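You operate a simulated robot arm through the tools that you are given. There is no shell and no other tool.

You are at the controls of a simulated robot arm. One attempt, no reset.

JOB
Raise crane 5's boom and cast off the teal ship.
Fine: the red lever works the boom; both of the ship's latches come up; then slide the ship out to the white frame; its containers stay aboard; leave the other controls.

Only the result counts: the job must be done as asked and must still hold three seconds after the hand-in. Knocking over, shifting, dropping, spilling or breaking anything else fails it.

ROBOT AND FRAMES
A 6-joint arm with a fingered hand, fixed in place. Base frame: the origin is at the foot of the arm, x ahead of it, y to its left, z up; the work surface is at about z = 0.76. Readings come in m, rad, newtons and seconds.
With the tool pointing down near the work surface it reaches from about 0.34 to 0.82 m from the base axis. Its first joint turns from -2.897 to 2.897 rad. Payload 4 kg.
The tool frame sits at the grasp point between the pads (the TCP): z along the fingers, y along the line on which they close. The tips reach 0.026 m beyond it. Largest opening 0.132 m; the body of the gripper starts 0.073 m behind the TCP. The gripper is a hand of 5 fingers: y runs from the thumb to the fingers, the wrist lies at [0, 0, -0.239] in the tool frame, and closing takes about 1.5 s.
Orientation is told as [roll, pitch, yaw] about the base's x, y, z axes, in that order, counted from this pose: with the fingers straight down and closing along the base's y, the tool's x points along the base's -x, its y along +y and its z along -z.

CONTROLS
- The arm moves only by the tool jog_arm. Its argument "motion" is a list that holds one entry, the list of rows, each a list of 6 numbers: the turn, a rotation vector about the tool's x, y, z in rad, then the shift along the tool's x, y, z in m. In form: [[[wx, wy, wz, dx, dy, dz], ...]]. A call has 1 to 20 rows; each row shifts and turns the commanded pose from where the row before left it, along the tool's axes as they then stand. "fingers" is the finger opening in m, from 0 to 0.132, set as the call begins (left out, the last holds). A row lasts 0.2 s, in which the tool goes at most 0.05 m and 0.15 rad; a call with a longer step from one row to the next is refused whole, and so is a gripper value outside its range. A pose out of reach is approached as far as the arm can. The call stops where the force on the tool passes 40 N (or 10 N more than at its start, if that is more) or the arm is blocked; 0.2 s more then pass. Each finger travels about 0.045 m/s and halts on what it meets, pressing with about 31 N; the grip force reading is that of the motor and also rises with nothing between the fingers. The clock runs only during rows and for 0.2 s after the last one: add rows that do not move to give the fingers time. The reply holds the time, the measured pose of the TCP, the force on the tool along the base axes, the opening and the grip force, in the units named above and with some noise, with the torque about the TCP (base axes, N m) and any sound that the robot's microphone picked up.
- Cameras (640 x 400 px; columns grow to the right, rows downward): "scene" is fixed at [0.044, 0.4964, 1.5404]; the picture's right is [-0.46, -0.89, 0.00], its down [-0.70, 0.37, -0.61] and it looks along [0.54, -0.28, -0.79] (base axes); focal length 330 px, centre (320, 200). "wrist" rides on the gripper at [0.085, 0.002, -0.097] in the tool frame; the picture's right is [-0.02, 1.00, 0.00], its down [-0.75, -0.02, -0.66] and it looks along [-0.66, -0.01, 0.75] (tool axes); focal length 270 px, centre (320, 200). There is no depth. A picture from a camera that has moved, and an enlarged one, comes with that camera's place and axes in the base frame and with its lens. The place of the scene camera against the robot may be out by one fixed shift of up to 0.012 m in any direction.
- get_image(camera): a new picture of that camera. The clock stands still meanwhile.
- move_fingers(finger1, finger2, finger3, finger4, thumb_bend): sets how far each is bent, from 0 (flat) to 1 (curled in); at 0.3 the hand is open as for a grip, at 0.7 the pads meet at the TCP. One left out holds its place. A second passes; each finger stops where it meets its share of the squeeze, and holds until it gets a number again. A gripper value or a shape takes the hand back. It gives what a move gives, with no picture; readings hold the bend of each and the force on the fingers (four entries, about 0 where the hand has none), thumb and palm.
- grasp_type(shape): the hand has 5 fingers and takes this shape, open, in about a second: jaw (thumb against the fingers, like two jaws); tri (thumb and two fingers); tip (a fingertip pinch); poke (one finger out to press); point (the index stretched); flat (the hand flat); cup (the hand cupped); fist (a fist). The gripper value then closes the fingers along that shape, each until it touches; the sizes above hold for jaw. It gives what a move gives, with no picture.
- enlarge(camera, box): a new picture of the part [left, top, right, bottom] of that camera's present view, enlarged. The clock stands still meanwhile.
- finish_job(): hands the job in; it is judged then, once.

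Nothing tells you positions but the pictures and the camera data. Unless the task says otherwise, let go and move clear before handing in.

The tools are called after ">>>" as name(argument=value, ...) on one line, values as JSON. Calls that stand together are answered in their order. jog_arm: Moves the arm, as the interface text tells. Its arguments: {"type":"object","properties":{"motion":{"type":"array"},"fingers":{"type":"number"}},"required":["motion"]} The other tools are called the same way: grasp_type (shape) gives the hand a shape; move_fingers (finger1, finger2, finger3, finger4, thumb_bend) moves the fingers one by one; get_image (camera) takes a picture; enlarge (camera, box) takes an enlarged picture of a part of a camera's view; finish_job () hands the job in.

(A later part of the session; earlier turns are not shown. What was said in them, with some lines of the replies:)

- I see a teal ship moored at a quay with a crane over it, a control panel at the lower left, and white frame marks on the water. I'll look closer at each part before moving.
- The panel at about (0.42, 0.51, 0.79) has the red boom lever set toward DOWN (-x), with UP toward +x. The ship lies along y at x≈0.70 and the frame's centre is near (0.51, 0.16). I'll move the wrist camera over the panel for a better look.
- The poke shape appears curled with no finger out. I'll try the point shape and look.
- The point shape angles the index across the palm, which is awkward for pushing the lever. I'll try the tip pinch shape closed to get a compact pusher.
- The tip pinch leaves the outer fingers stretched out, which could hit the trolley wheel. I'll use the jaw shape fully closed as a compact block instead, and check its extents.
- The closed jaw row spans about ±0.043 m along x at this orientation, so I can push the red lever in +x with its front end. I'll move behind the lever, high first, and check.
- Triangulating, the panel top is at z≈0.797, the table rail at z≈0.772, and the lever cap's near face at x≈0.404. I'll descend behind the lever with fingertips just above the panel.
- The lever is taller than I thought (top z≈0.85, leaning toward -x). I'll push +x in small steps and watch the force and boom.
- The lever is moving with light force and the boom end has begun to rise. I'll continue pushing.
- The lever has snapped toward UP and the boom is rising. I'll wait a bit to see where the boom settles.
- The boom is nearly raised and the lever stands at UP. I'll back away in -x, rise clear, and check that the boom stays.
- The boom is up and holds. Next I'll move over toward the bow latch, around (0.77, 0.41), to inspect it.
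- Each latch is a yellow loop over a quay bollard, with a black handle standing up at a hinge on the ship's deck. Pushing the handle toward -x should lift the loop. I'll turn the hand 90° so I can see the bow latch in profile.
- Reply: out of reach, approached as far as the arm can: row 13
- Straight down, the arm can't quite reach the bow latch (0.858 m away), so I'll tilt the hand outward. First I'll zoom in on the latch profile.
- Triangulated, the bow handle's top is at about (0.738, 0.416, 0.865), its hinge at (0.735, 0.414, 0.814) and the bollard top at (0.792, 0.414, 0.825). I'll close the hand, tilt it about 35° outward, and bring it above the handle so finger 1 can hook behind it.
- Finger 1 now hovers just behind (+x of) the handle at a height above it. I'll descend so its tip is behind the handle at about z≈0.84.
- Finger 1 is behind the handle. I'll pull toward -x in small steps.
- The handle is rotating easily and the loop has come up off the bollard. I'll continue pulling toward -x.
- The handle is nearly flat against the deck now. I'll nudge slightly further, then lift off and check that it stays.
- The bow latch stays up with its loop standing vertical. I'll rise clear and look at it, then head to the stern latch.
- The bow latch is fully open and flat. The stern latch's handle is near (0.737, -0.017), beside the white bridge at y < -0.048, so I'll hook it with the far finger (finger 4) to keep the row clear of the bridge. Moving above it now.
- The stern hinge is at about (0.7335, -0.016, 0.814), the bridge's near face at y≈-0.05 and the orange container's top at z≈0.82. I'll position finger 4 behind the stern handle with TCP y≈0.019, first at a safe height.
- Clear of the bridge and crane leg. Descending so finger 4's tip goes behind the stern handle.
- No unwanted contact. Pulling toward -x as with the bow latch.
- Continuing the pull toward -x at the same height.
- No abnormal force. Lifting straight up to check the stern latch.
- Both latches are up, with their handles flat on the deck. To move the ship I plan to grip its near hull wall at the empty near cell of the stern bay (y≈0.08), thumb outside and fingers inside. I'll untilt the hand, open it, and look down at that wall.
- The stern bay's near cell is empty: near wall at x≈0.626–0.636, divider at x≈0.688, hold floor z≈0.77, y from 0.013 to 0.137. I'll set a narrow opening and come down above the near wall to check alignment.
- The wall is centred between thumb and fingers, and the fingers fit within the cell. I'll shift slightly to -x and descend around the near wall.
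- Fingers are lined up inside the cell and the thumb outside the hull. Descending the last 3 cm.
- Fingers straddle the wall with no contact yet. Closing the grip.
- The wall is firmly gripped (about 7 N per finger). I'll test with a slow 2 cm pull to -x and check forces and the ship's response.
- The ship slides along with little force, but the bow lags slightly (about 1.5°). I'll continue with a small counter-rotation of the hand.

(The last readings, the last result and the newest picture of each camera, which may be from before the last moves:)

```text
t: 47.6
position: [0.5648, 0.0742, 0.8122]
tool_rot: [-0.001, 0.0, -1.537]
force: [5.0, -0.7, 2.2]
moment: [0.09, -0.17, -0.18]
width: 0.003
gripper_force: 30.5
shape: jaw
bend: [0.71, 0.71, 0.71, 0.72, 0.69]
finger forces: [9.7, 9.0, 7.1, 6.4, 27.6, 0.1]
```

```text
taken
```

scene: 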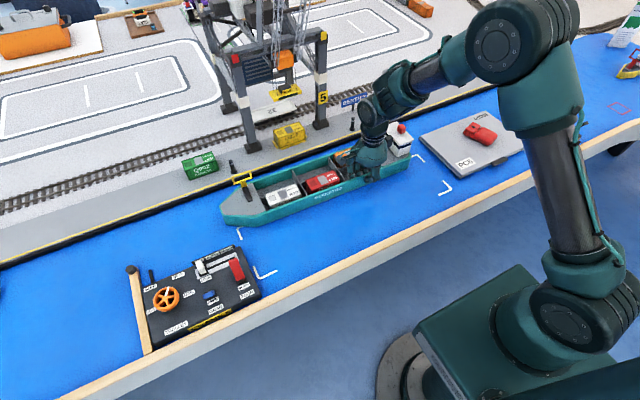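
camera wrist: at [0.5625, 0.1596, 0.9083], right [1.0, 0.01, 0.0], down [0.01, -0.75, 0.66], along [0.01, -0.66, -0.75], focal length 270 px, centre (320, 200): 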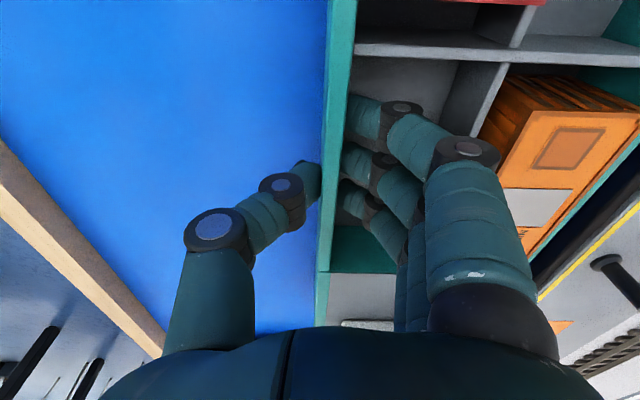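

The ship is following well, with yaw about 1°. I'll continue toward the frame, adding the needed -y shift and slight counter-rotation.

>>> jog_arm(motion=[[[0, 0, -0.003, -0.002, -0.006, 0], [0, 0, -0.003, -0.002, -0.006, 0], [0, 0, -0.003, -0.002, -0.006, 0], [0, 0, -0.003, -0.002, -0.006, 0], [0, 0, -0.003, -0.002, -0.006, 0], [0, 0, -0.003, -0.002, -0.006, 0], [0, 0, -0.003, -0.002, -0.006, 0], [0, 0, -0.003, -0.002, -0.006, 0], [0, 0, -0.003, -0.002, -0.006, 0], [0, 0, -0.003, -0.002, -0.006, 0], [0, 0, 0, 0, 0, 0]]])

>>> get_image(camera="wrist")

>>> get_image(camera="scene")

```text
t: 50.0
position: [0.5055, 0.0514, 0.8111]
tool_rot: [0.0, -0.002, -1.508]
force: [3.7, 2.8, 5.9]
moment: [0.14, -0.21, -0.26]
width: 0.0031
gripper_force: 31.0
shape: jaw
bend: [0.71, 0.71, 0.72, 0.72, 0.69]
finger forces: [10.5, 9.3, 7.2, 6.1, 29.3, 0.1]
```

```text
taken
camera wrist: at [0.5013, 0.1371, 0.9081], right [1.0, 0.04, 0.0], down [0.03, -0.75, 0.66], along [0.03, -0.66, -0.75], focal length 270 px, centre (320, 200)
```

wrist: 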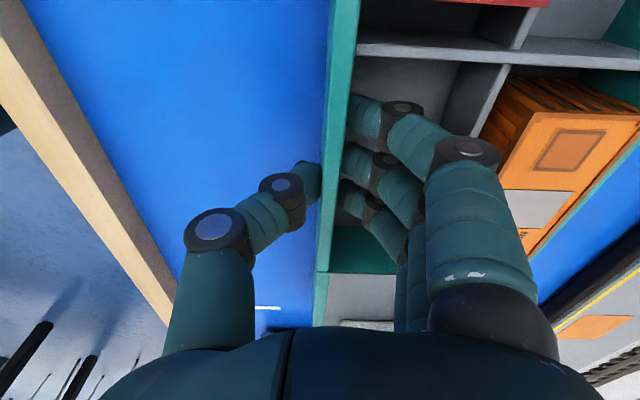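

```text
taken
```

scene: 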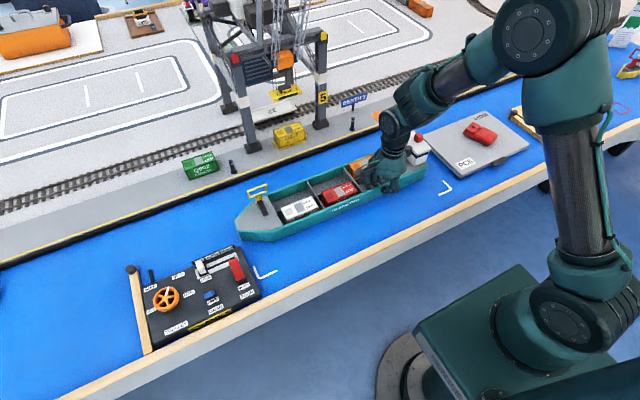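

>>> enlarge(camera="scene", box=[210, 130, 470, 290])

>>> enlarge(camera="scene", box=[340, 110, 480, 210])

```text
2.46 times, centred on (340, 210) of scene
camera zoom: at [0.044, 0.4964, 1.5404], right [-0.46, -0.89, 0.0], down [-0.7, 0.37, -0.61], along [0.54, -0.28, -0.79], focal length 812 px, centre (271, 175)
```

zoom: 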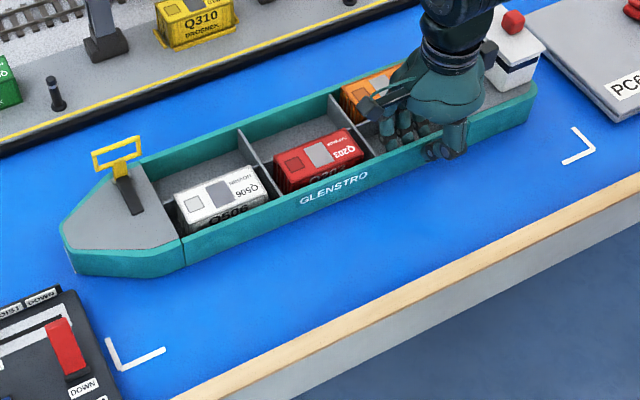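

```text
4.00 times, centred on (410, 160) of scene
camera zoom: at [0.044, 0.4964, 1.5404], right [-0.46, -0.89, 0.0], down [-0.7, 0.37, -0.61], along [0.54, -0.28, -0.79], focal length 1319 px, centre (-40, 360)
```

zoom: 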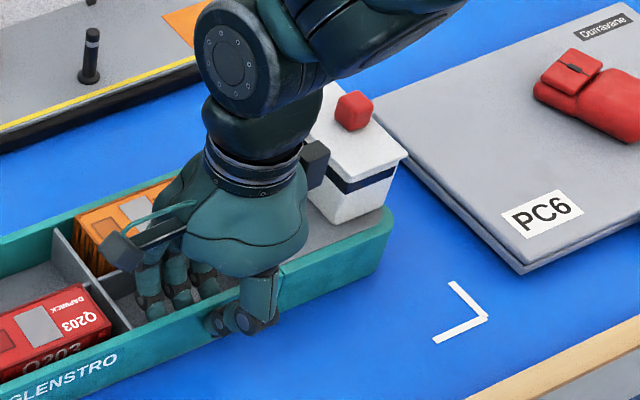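

The ship is now parallel to the frame (yaw about 0), with about 5.5 cm left in -x and 1.6 cm in -y. I'll finish the slide with matching small counter-rotation.

>>> jog_arm(motion=[[[0, 0, -0.001, -0.00125, -0.0055, -0.0002], [0, 0, -0.001, -0.00125, -0.0055, -0.0002], [0, 0, -0.001, -0.00125, -0.0055, -0.0002], [0, 0, -0.001, -0.00125, -0.0055, -0.0002], [0, 0, -0.001, -0.00125, -0.0055, -0.0002], [0, 0, -0.001, -0.00125, -0.0055, 0], [0, 0, -0.001, -0.00125, -0.0055, 0], [0, 0, -0.001, -0.00125, -0.0055, 0], [0, 0, 0, 0, 0, 0]]])

>>> get_image(camera="wrist")

>>> enlarge(camera="scene", box=[210, 130, 470, 290])

```text
t: 52.0
position: [0.462, 0.0398, 0.8119]
tool_rot: [0.001, 0.001, -1.5]
force: [0.6, 0.0, 0.2]
moment: [0.06, -0.06, -0.29]
width: 0.003
gripper_force: 30.8
shape: jaw
bend: [0.71, 0.71, 0.71, 0.72, 0.69]
finger forces: [9.7, 8.2, 6.4, 5.4, 28.9, 0.1]
```

```text
taken
camera wrist: at [0.4569, 0.1241, 0.909], right [1.0, 0.05, 0.0], down [0.04, -0.75, 0.66], along [0.03, -0.66, -0.75], focal length 270 px, centre (320, 200)
```

wrist: 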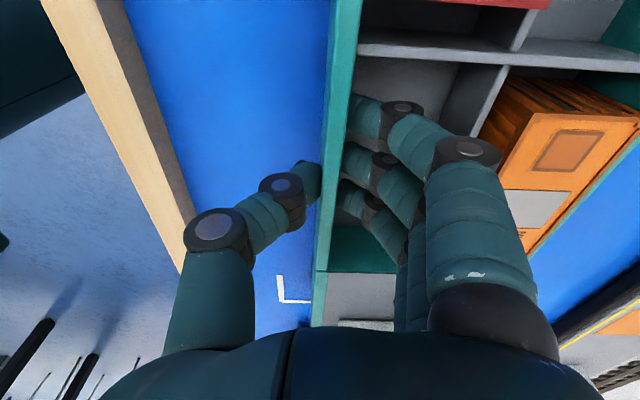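

```text
2.46 times, centred on (340, 210) of scene
camera zoom: at [0.044, 0.4964, 1.5404], right [-0.46, -0.89, 0.0], down [-0.7, 0.37, -0.61], along [0.54, -0.28, -0.79], focal length 812 px, centre (271, 175)
```

zoom: 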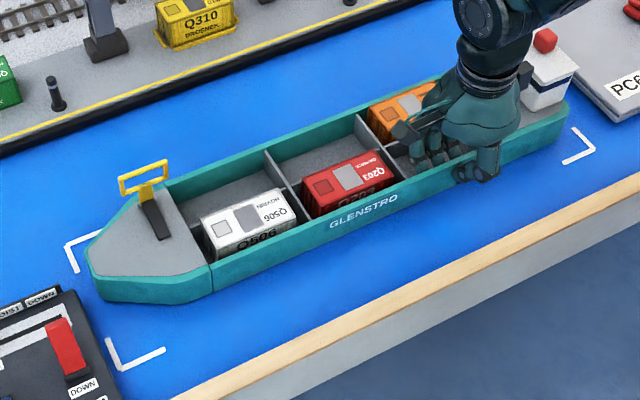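

Bow and stern now sit inside the frame with roughly even gaps (about 14 mm and 19 mm), and the ship needs about 11 mm more in -x. One last small move.

>>> jog_arm(motion=[[[0, 0, 0, -0.0004, -0.0037, 0], [0, 0, 0, -0.0004, -0.0037, 0], [0, 0, 0, -0.0004, -0.0037, 0], [0, 0, 0, 0, 0, 0]]])

>>> get_image(camera="wrist")

>>> enlarge(camera="scene", box=[210, 130, 470, 290])

```text
t: 53.0
position: [0.4514, 0.0375, 0.8134]
tool_rot: [0.0, 0.0, -1.503]
force: [2.6, 0.1, -0.3]
moment: [0.08, -0.12, -0.24]
width: 0.0029
gripper_force: 31.1
shape: jaw
bend: [0.71, 0.71, 0.71, 0.72, 0.69]
finger forces: [10.3, 8.5, 6.5, 5.4, 28.3, 0.1]
```

```text
taken
camera wrist: at [0.446, 0.1221, 0.909], right [1.0, 0.05, 0.0], down [0.04, -0.75, 0.66], along [0.03, -0.66, -0.75], focal length 270 px, centre (320, 200)
```

wrist: 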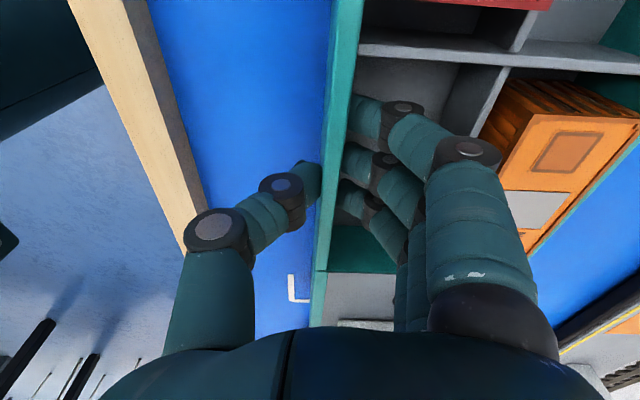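

```text
2.46 times, centred on (340, 210) of scene
camera zoom: at [0.044, 0.4964, 1.5404], right [-0.46, -0.89, 0.0], down [-0.7, 0.37, -0.61], along [0.54, -0.28, -0.79], focal length 812 px, centre (271, 175)
```

zoom: 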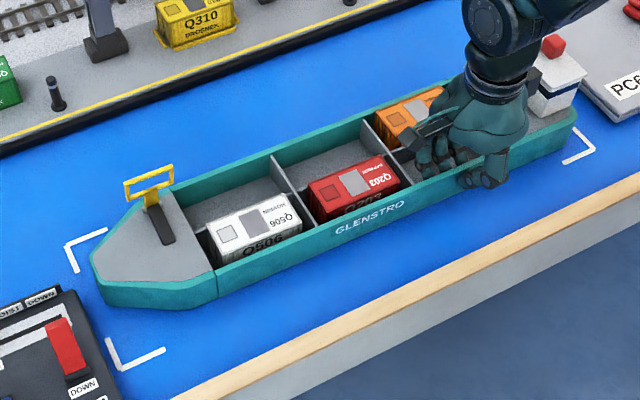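

The ship looks centred in the frame. I'll measure the margins more closely before releasing.

>>> enlarge(camera="scene", box=[225, 210, 325, 290])

>>> enlarge(camera="scene", box=[380, 130, 480, 210])

>>> enlarge(camera="scene", box=[280, 160, 400, 240])

```text
5.00 times, centred on (275, 250) of scene
camera zoom: at [0.044, 0.4964, 1.5404], right [-0.46, -0.89, 0.0], down [-0.7, 0.37, -0.61], along [0.54, -0.28, -0.79], focal length 1648 px, centre (545, -50)
```

zoom: 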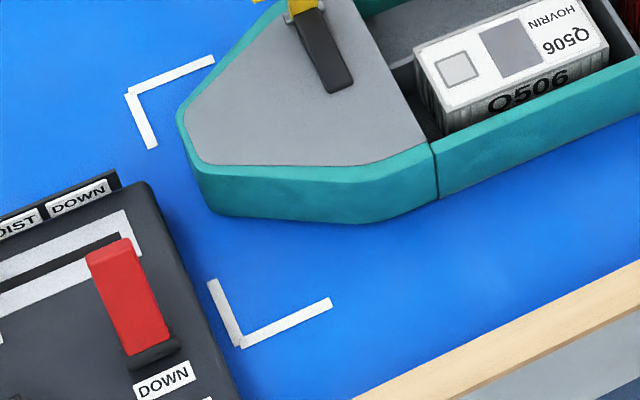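

```text
5.00 times, centred on (430, 170) of scene
camera zoom: at [0.044, 0.4964, 1.5404], right [-0.46, -0.89, 0.0], down [-0.7, 0.37, -0.61], along [0.54, -0.28, -0.79], focal length 1648 px, centre (-230, 350)
```

zoom: 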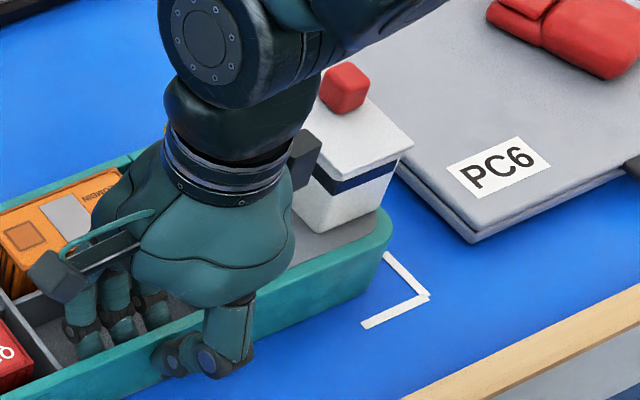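

```text
5.00 times, centred on (340, 200) of scene
camera zoom: at [0.044, 0.4964, 1.5404], right [-0.46, -0.89, 0.0], down [-0.7, 0.37, -0.61], along [0.54, -0.28, -0.79], focal length 1648 px, centre (220, 200)
```

zoom: 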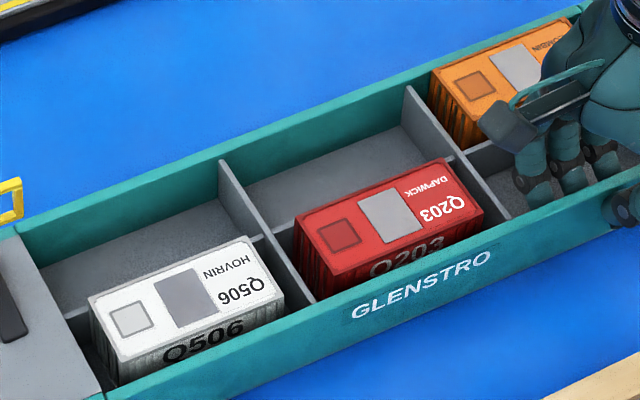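

>>> enlarge(camera="scene", box=[425, 150, 475, 190])

>>> enlarge(camera="scene", box=[240, 215, 300, 265])

```text
10.00 times, centred on (450, 170) of scene
camera zoom: at [0.044, 0.4964, 1.5404], right [-0.46, -0.89, 0.0], down [-0.7, 0.37, -0.61], along [0.54, -0.28, -0.79], focal length 3297 px, centre (-980, 500)
```

zoom: 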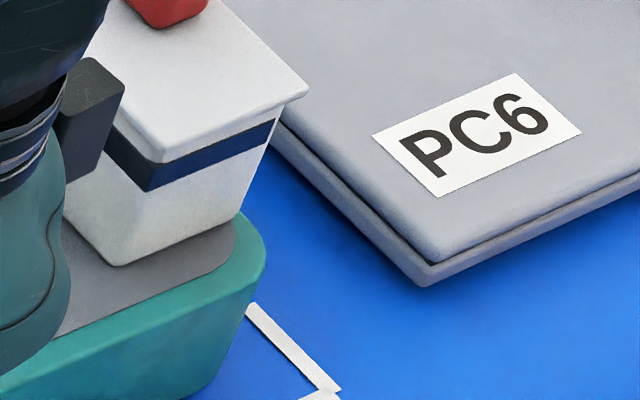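

```text
8.00 times, centred on (270, 240) of scene
camera zoom: at [0.044, 0.4964, 1.5404], right [-0.46, -0.89, 0.0], down [-0.7, 0.37, -0.61], along [0.54, -0.28, -0.79], focal length 2638 px, centre (720, -120)
```

zoom: 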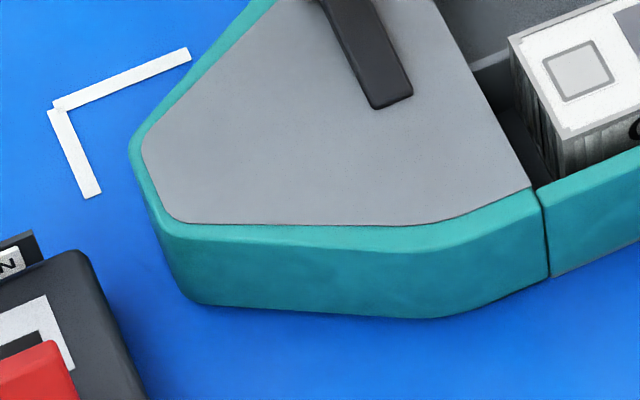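

Measured against the frame, the ship is well inside: about 15 mm margin at the bow and 30 mm at the stern, with roughly 1° of yaw. I'll make one small centring correction before releasing.

>>> jog_arm(motion=[[[0, 0, -0.006, -0.0021, 0.0008, 0], [0, 0, -0.006, -0.0021, 0.0008, 0], [0, 0, -0.006, -0.0021, 0.0008, 0], [0, 0, -0.006, -0.0021, 0.0008, 0], [0, 0, 0, 0, 0, 0]]])

>>> enlarge(camera="scene", box=[240, 215, 300, 265])

>>> enlarge(camera="scene", box=[210, 130, 470, 290])

>>> enlarge(camera="scene", box=[425, 150, 475, 190])

```text
t: 54.2
position: [0.4549, 0.0294, 0.8124]
tool_rot: [-0.001, -0.001, -1.477]
force: [1.2, 1.4, 0.3]
moment: [0.1, -0.02, -0.24]
width: 0.003
gripper_force: 31.4
shape: jaw
bend: [0.71, 0.71, 0.71, 0.72, 0.69]
finger forces: [9.4, 8.1, 6.6, 5.6, 29.3, 0.1]
```

```text
8.00 times, centred on (270, 240) of scene
camera zoom: at [0.044, 0.4964, 1.5404], right [-0.46, -0.89, 0.0], down [-0.7, 0.37, -0.61], along [0.54, -0.28, -0.79], focal length 2638 px, centre (720, -120)
```

zoom: 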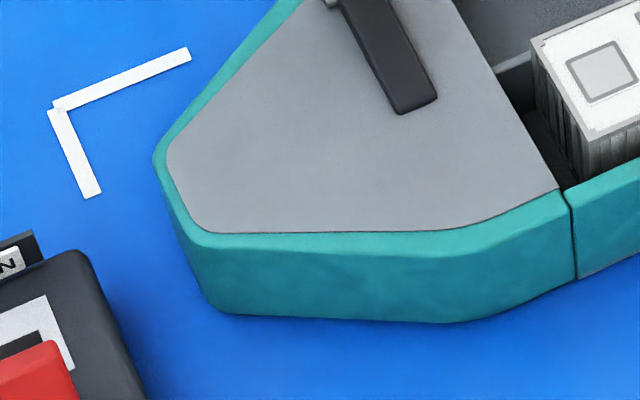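

```text
2.46 times, centred on (340, 210) of scene
camera zoom: at [0.044, 0.4964, 1.5404], right [-0.46, -0.89, 0.0], down [-0.7, 0.37, -0.61], along [0.54, -0.28, -0.79], focal length 812 px, centre (271, 175)
```

zoom: 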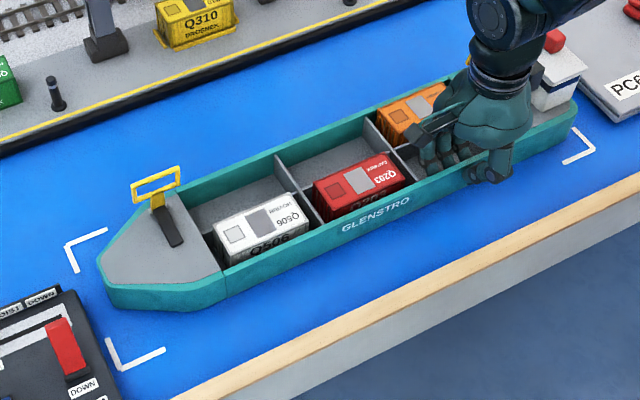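

```text
10.00 times, centred on (450, 170) of scene
camera zoom: at [0.044, 0.4964, 1.5404], right [-0.46, -0.89, 0.0], down [-0.7, 0.37, -0.61], along [0.54, -0.28, -0.79], focal length 3297 px, centre (-980, 500)
```

zoom: 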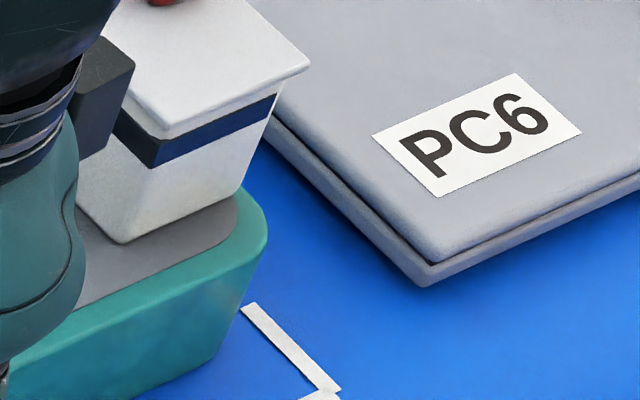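

The ship is now centred in the frame (centre about (0.506, 0.159) versus frame (0.5095, 0.158)) with almost no yaw. I'll open the grip slightly and check that it's released before lifting.

>>> jog_arm(motion=[[[0, 0, 0, 0, 0, 0], [0, 0, 0, 0, 0, 0], [0, 0, 0, 0, 0, 0], [0, 0, 0, 0, 0, 0], [0, 0, 0, 0, 0, 0]]], fingers=0.034)

>>> get_image(camera="wrist")

```text
t: 55.4
position: [0.4535, 0.0303, 0.8119]
tool_rot: [-0.002, 0.001, -1.477]
force: [1.3, -0.2, 0.9]
moment: [-0.01, 0.01, 0.0]
width: 0.0337
gripper_force: 0.0
shape: jaw
bend: [0.73, 0.73, 0.73, 0.73, 0.7]
finger forces: [0.1, 0.0, 0.0, 0.0, 0.1, 0.0]
```

```text
taken
camera wrist: at [0.4476, 0.1142, 0.9089], right [1.0, 0.07, 0.0], down [0.06, -0.75, 0.66], along [0.05, -0.66, -0.75], focal length 270 px, centre (320, 200)
```

wrist: 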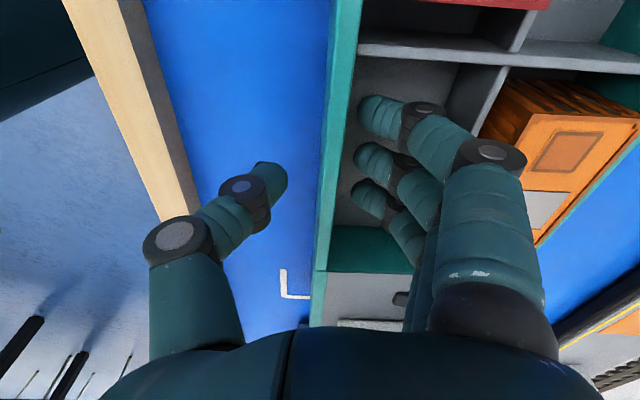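

The grip is free of the wall on both sides with zero finger forces. Lifting straight up.

>>> jog_arm(motion=[[[0, 0, 0, 0, 0, -0.015], [0, 0, 0, 0, 0, -0.02], [0, 0, 0, 0, 0, -0.03], [0, 0, 0, 0, 0, -0.045], [0, 0, 0, 0, 0, -0.045], [0, 0, 0, 0, 0, -0.045], [0, 0, 0, 0, 0, -0.045], [0, 0, 0, 0, 0, 0]]])

>>> get_image(camera="wrist")

>>> get_image(camera="scene")

```text
t: 57.2
position: [0.4557, 0.0291, 1.0575]
tool_rot: [-0.002, 0.0, -1.475]
force: [-0.3, -0.5, -0.4]
moment: [-0.02, 0.01, 0.0]
width: 0.0339
gripper_force: 0.1
shape: jaw
bend: [0.73, 0.73, 0.73, 0.73, 0.7]
finger forces: [0.0, 0.0, 0.0, 0.0, 0.1, 0.0]
```

```text
taken
camera wrist: at [0.4476, 0.1133, 1.1545], right [1.0, 0.07, 0.0], down [0.06, -0.75, 0.66], along [0.05, -0.66, -0.75], focal length 270 px, centre (320, 200)
```

wrist: 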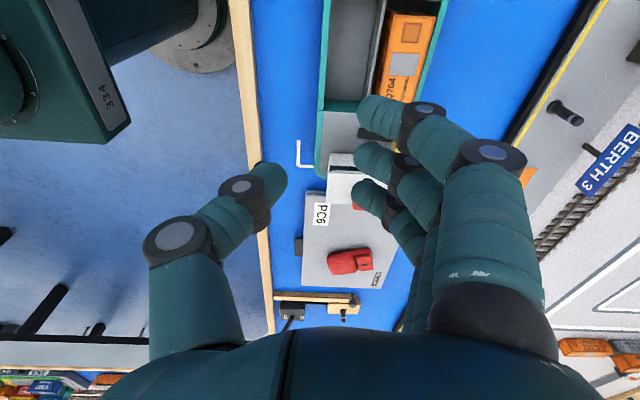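

```text
taken
```

scene: 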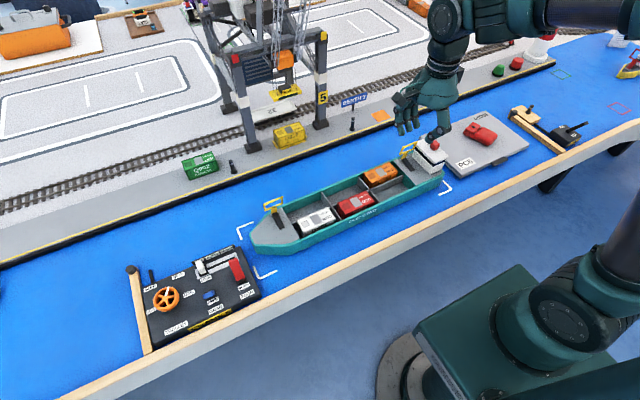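

The ship rests inside the frame with both latches up and all three containers aboard. I'll move the hand further clear and do a final check of the panel, boom, latches and ship.

>>> jog_arm(motion=[[[0, 0, 0, 0, 0, -0.04], [0, 0, 0, 0, 0, -0.04], [0, 0, 0, -0.03, -0.02, -0.02], [0, 0, 0, -0.03, -0.02, 0], [0, 0, 0, -0.03, -0.02, 0], [0, 0, 0, 0, 0, 0], [0, 0, 0, 0, 0, 0], [0, 0, 0, 0, 0, 0]]])

>>> enlarge(camera="scene", box=[120, 230, 290, 340])

>>> enlarge(camera="scene", box=[220, 130, 470, 290])

>>> enlarge(camera="scene", box=[170, 0, 410, 150])

>>> enlarge(camera="scene", box=[380, 120, 480, 210])

```text
t: 59.0
position: [0.4041, -0.0657, 1.1566]
tool_rot: [0.001, -0.001, -1.477]
force: [0.7, -0.1, -1.0]
moment: [-0.02, -0.01, -0.03]
width: 0.0337
gripper_force: 0.1
shape: jaw
bend: [0.73, 0.73, 0.73, 0.73, 0.7]
finger forces: [0.1, 0.0, 0.0, 0.0, 0.0, 0.0]
```

```text
3.64 times, centred on (205, 285) of scene
camera zoom: at [0.044, 0.4964, 1.5404], right [-0.46, -0.89, 0.0], down [-0.7, 0.37, -0.61], along [0.54, -0.28, -0.79], focal length 1199 px, centre (738, -109)
```

zoom: 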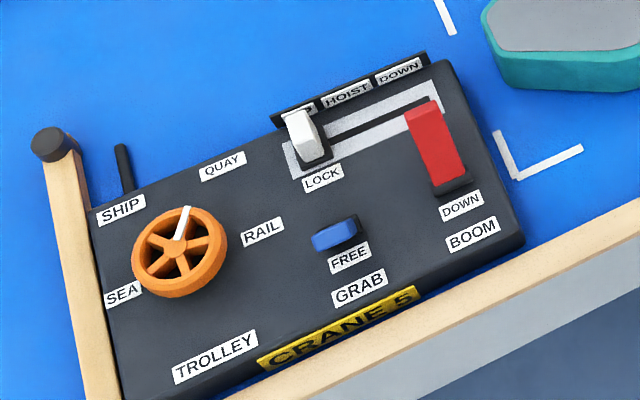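

```text
2.50 times, centred on (345, 210) of scene
camera zoom: at [0.044, 0.4964, 1.5404], right [-0.46, -0.89, 0.0], down [-0.7, 0.37, -0.61], along [0.54, -0.28, -0.79], focal length 824 px, centre (258, 175)
```

zoom: 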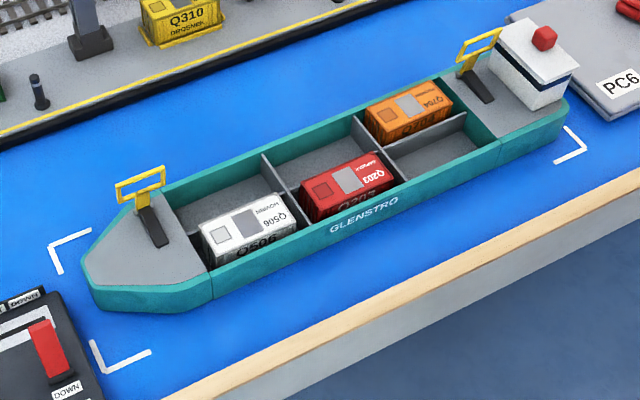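

```text
2.67 times, centred on (290, 75) of scene
camera zoom: at [0.044, 0.4964, 1.5404], right [-0.46, -0.89, 0.0], down [-0.7, 0.37, -0.61], along [0.54, -0.28, -0.79], focal length 879 px, centre (400, 533)
```

zoom: 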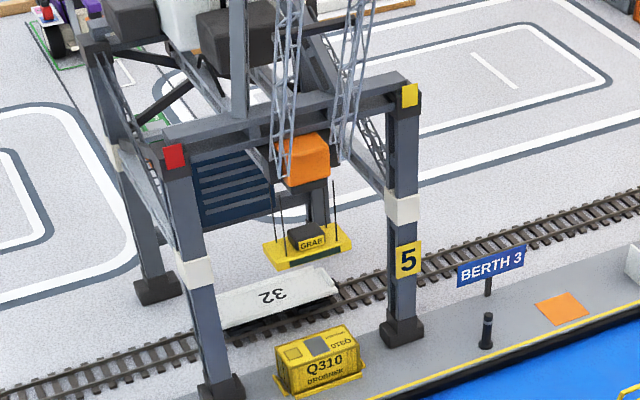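

```text
4.44 times, centred on (430, 165) of scene
camera zoom: at [0.044, 0.4964, 1.5404], right [-0.46, -0.89, 0.0], down [-0.7, 0.37, -0.61], along [0.54, -0.28, -0.79], focal length 1465 px, centre (-169, 356)
```

zoom: 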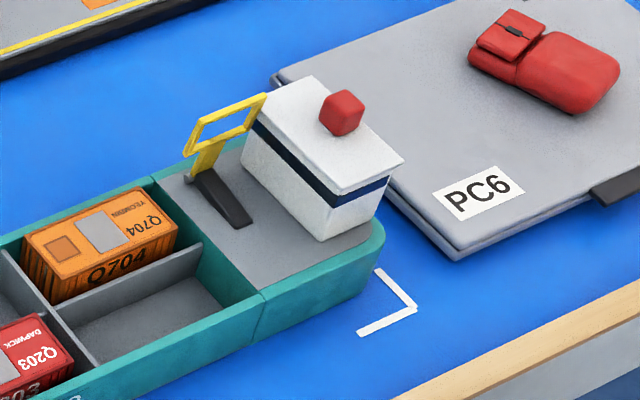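

The red lever stands at UP and the boom is vertical. Both latches are up, and the ship sits centred in the white frame with all three containers aboard. The wheel, blue lever and hoist slider are unchanged and the hand is clear, so I'm handing in.

>>> finish_job()

```text
The job is handed in.
```

I raised crane 5's boom with the red lever, lifted both of the teal ship's latches, and slid the ship out to the white frame. The job is handed in; I haven't seen a verdict.

In the last pictures before hand-in:
- **Boom:** it stood vertical, with the red lever at UP.
- **Latches:** both stayed up, with their handles flat on the deck.
- **Ship:** by my measurements it was within about 4 mm of the frame's centre and almost straight.
- **Containers:** the white, red and orange ones were all still aboard.
- **Other controls:** the trolley wheel, blue grab lever and hoist slider looked the same as at the start.

I saw nothing else knocked or shifted. The hand had let go and was clear before I handed in.
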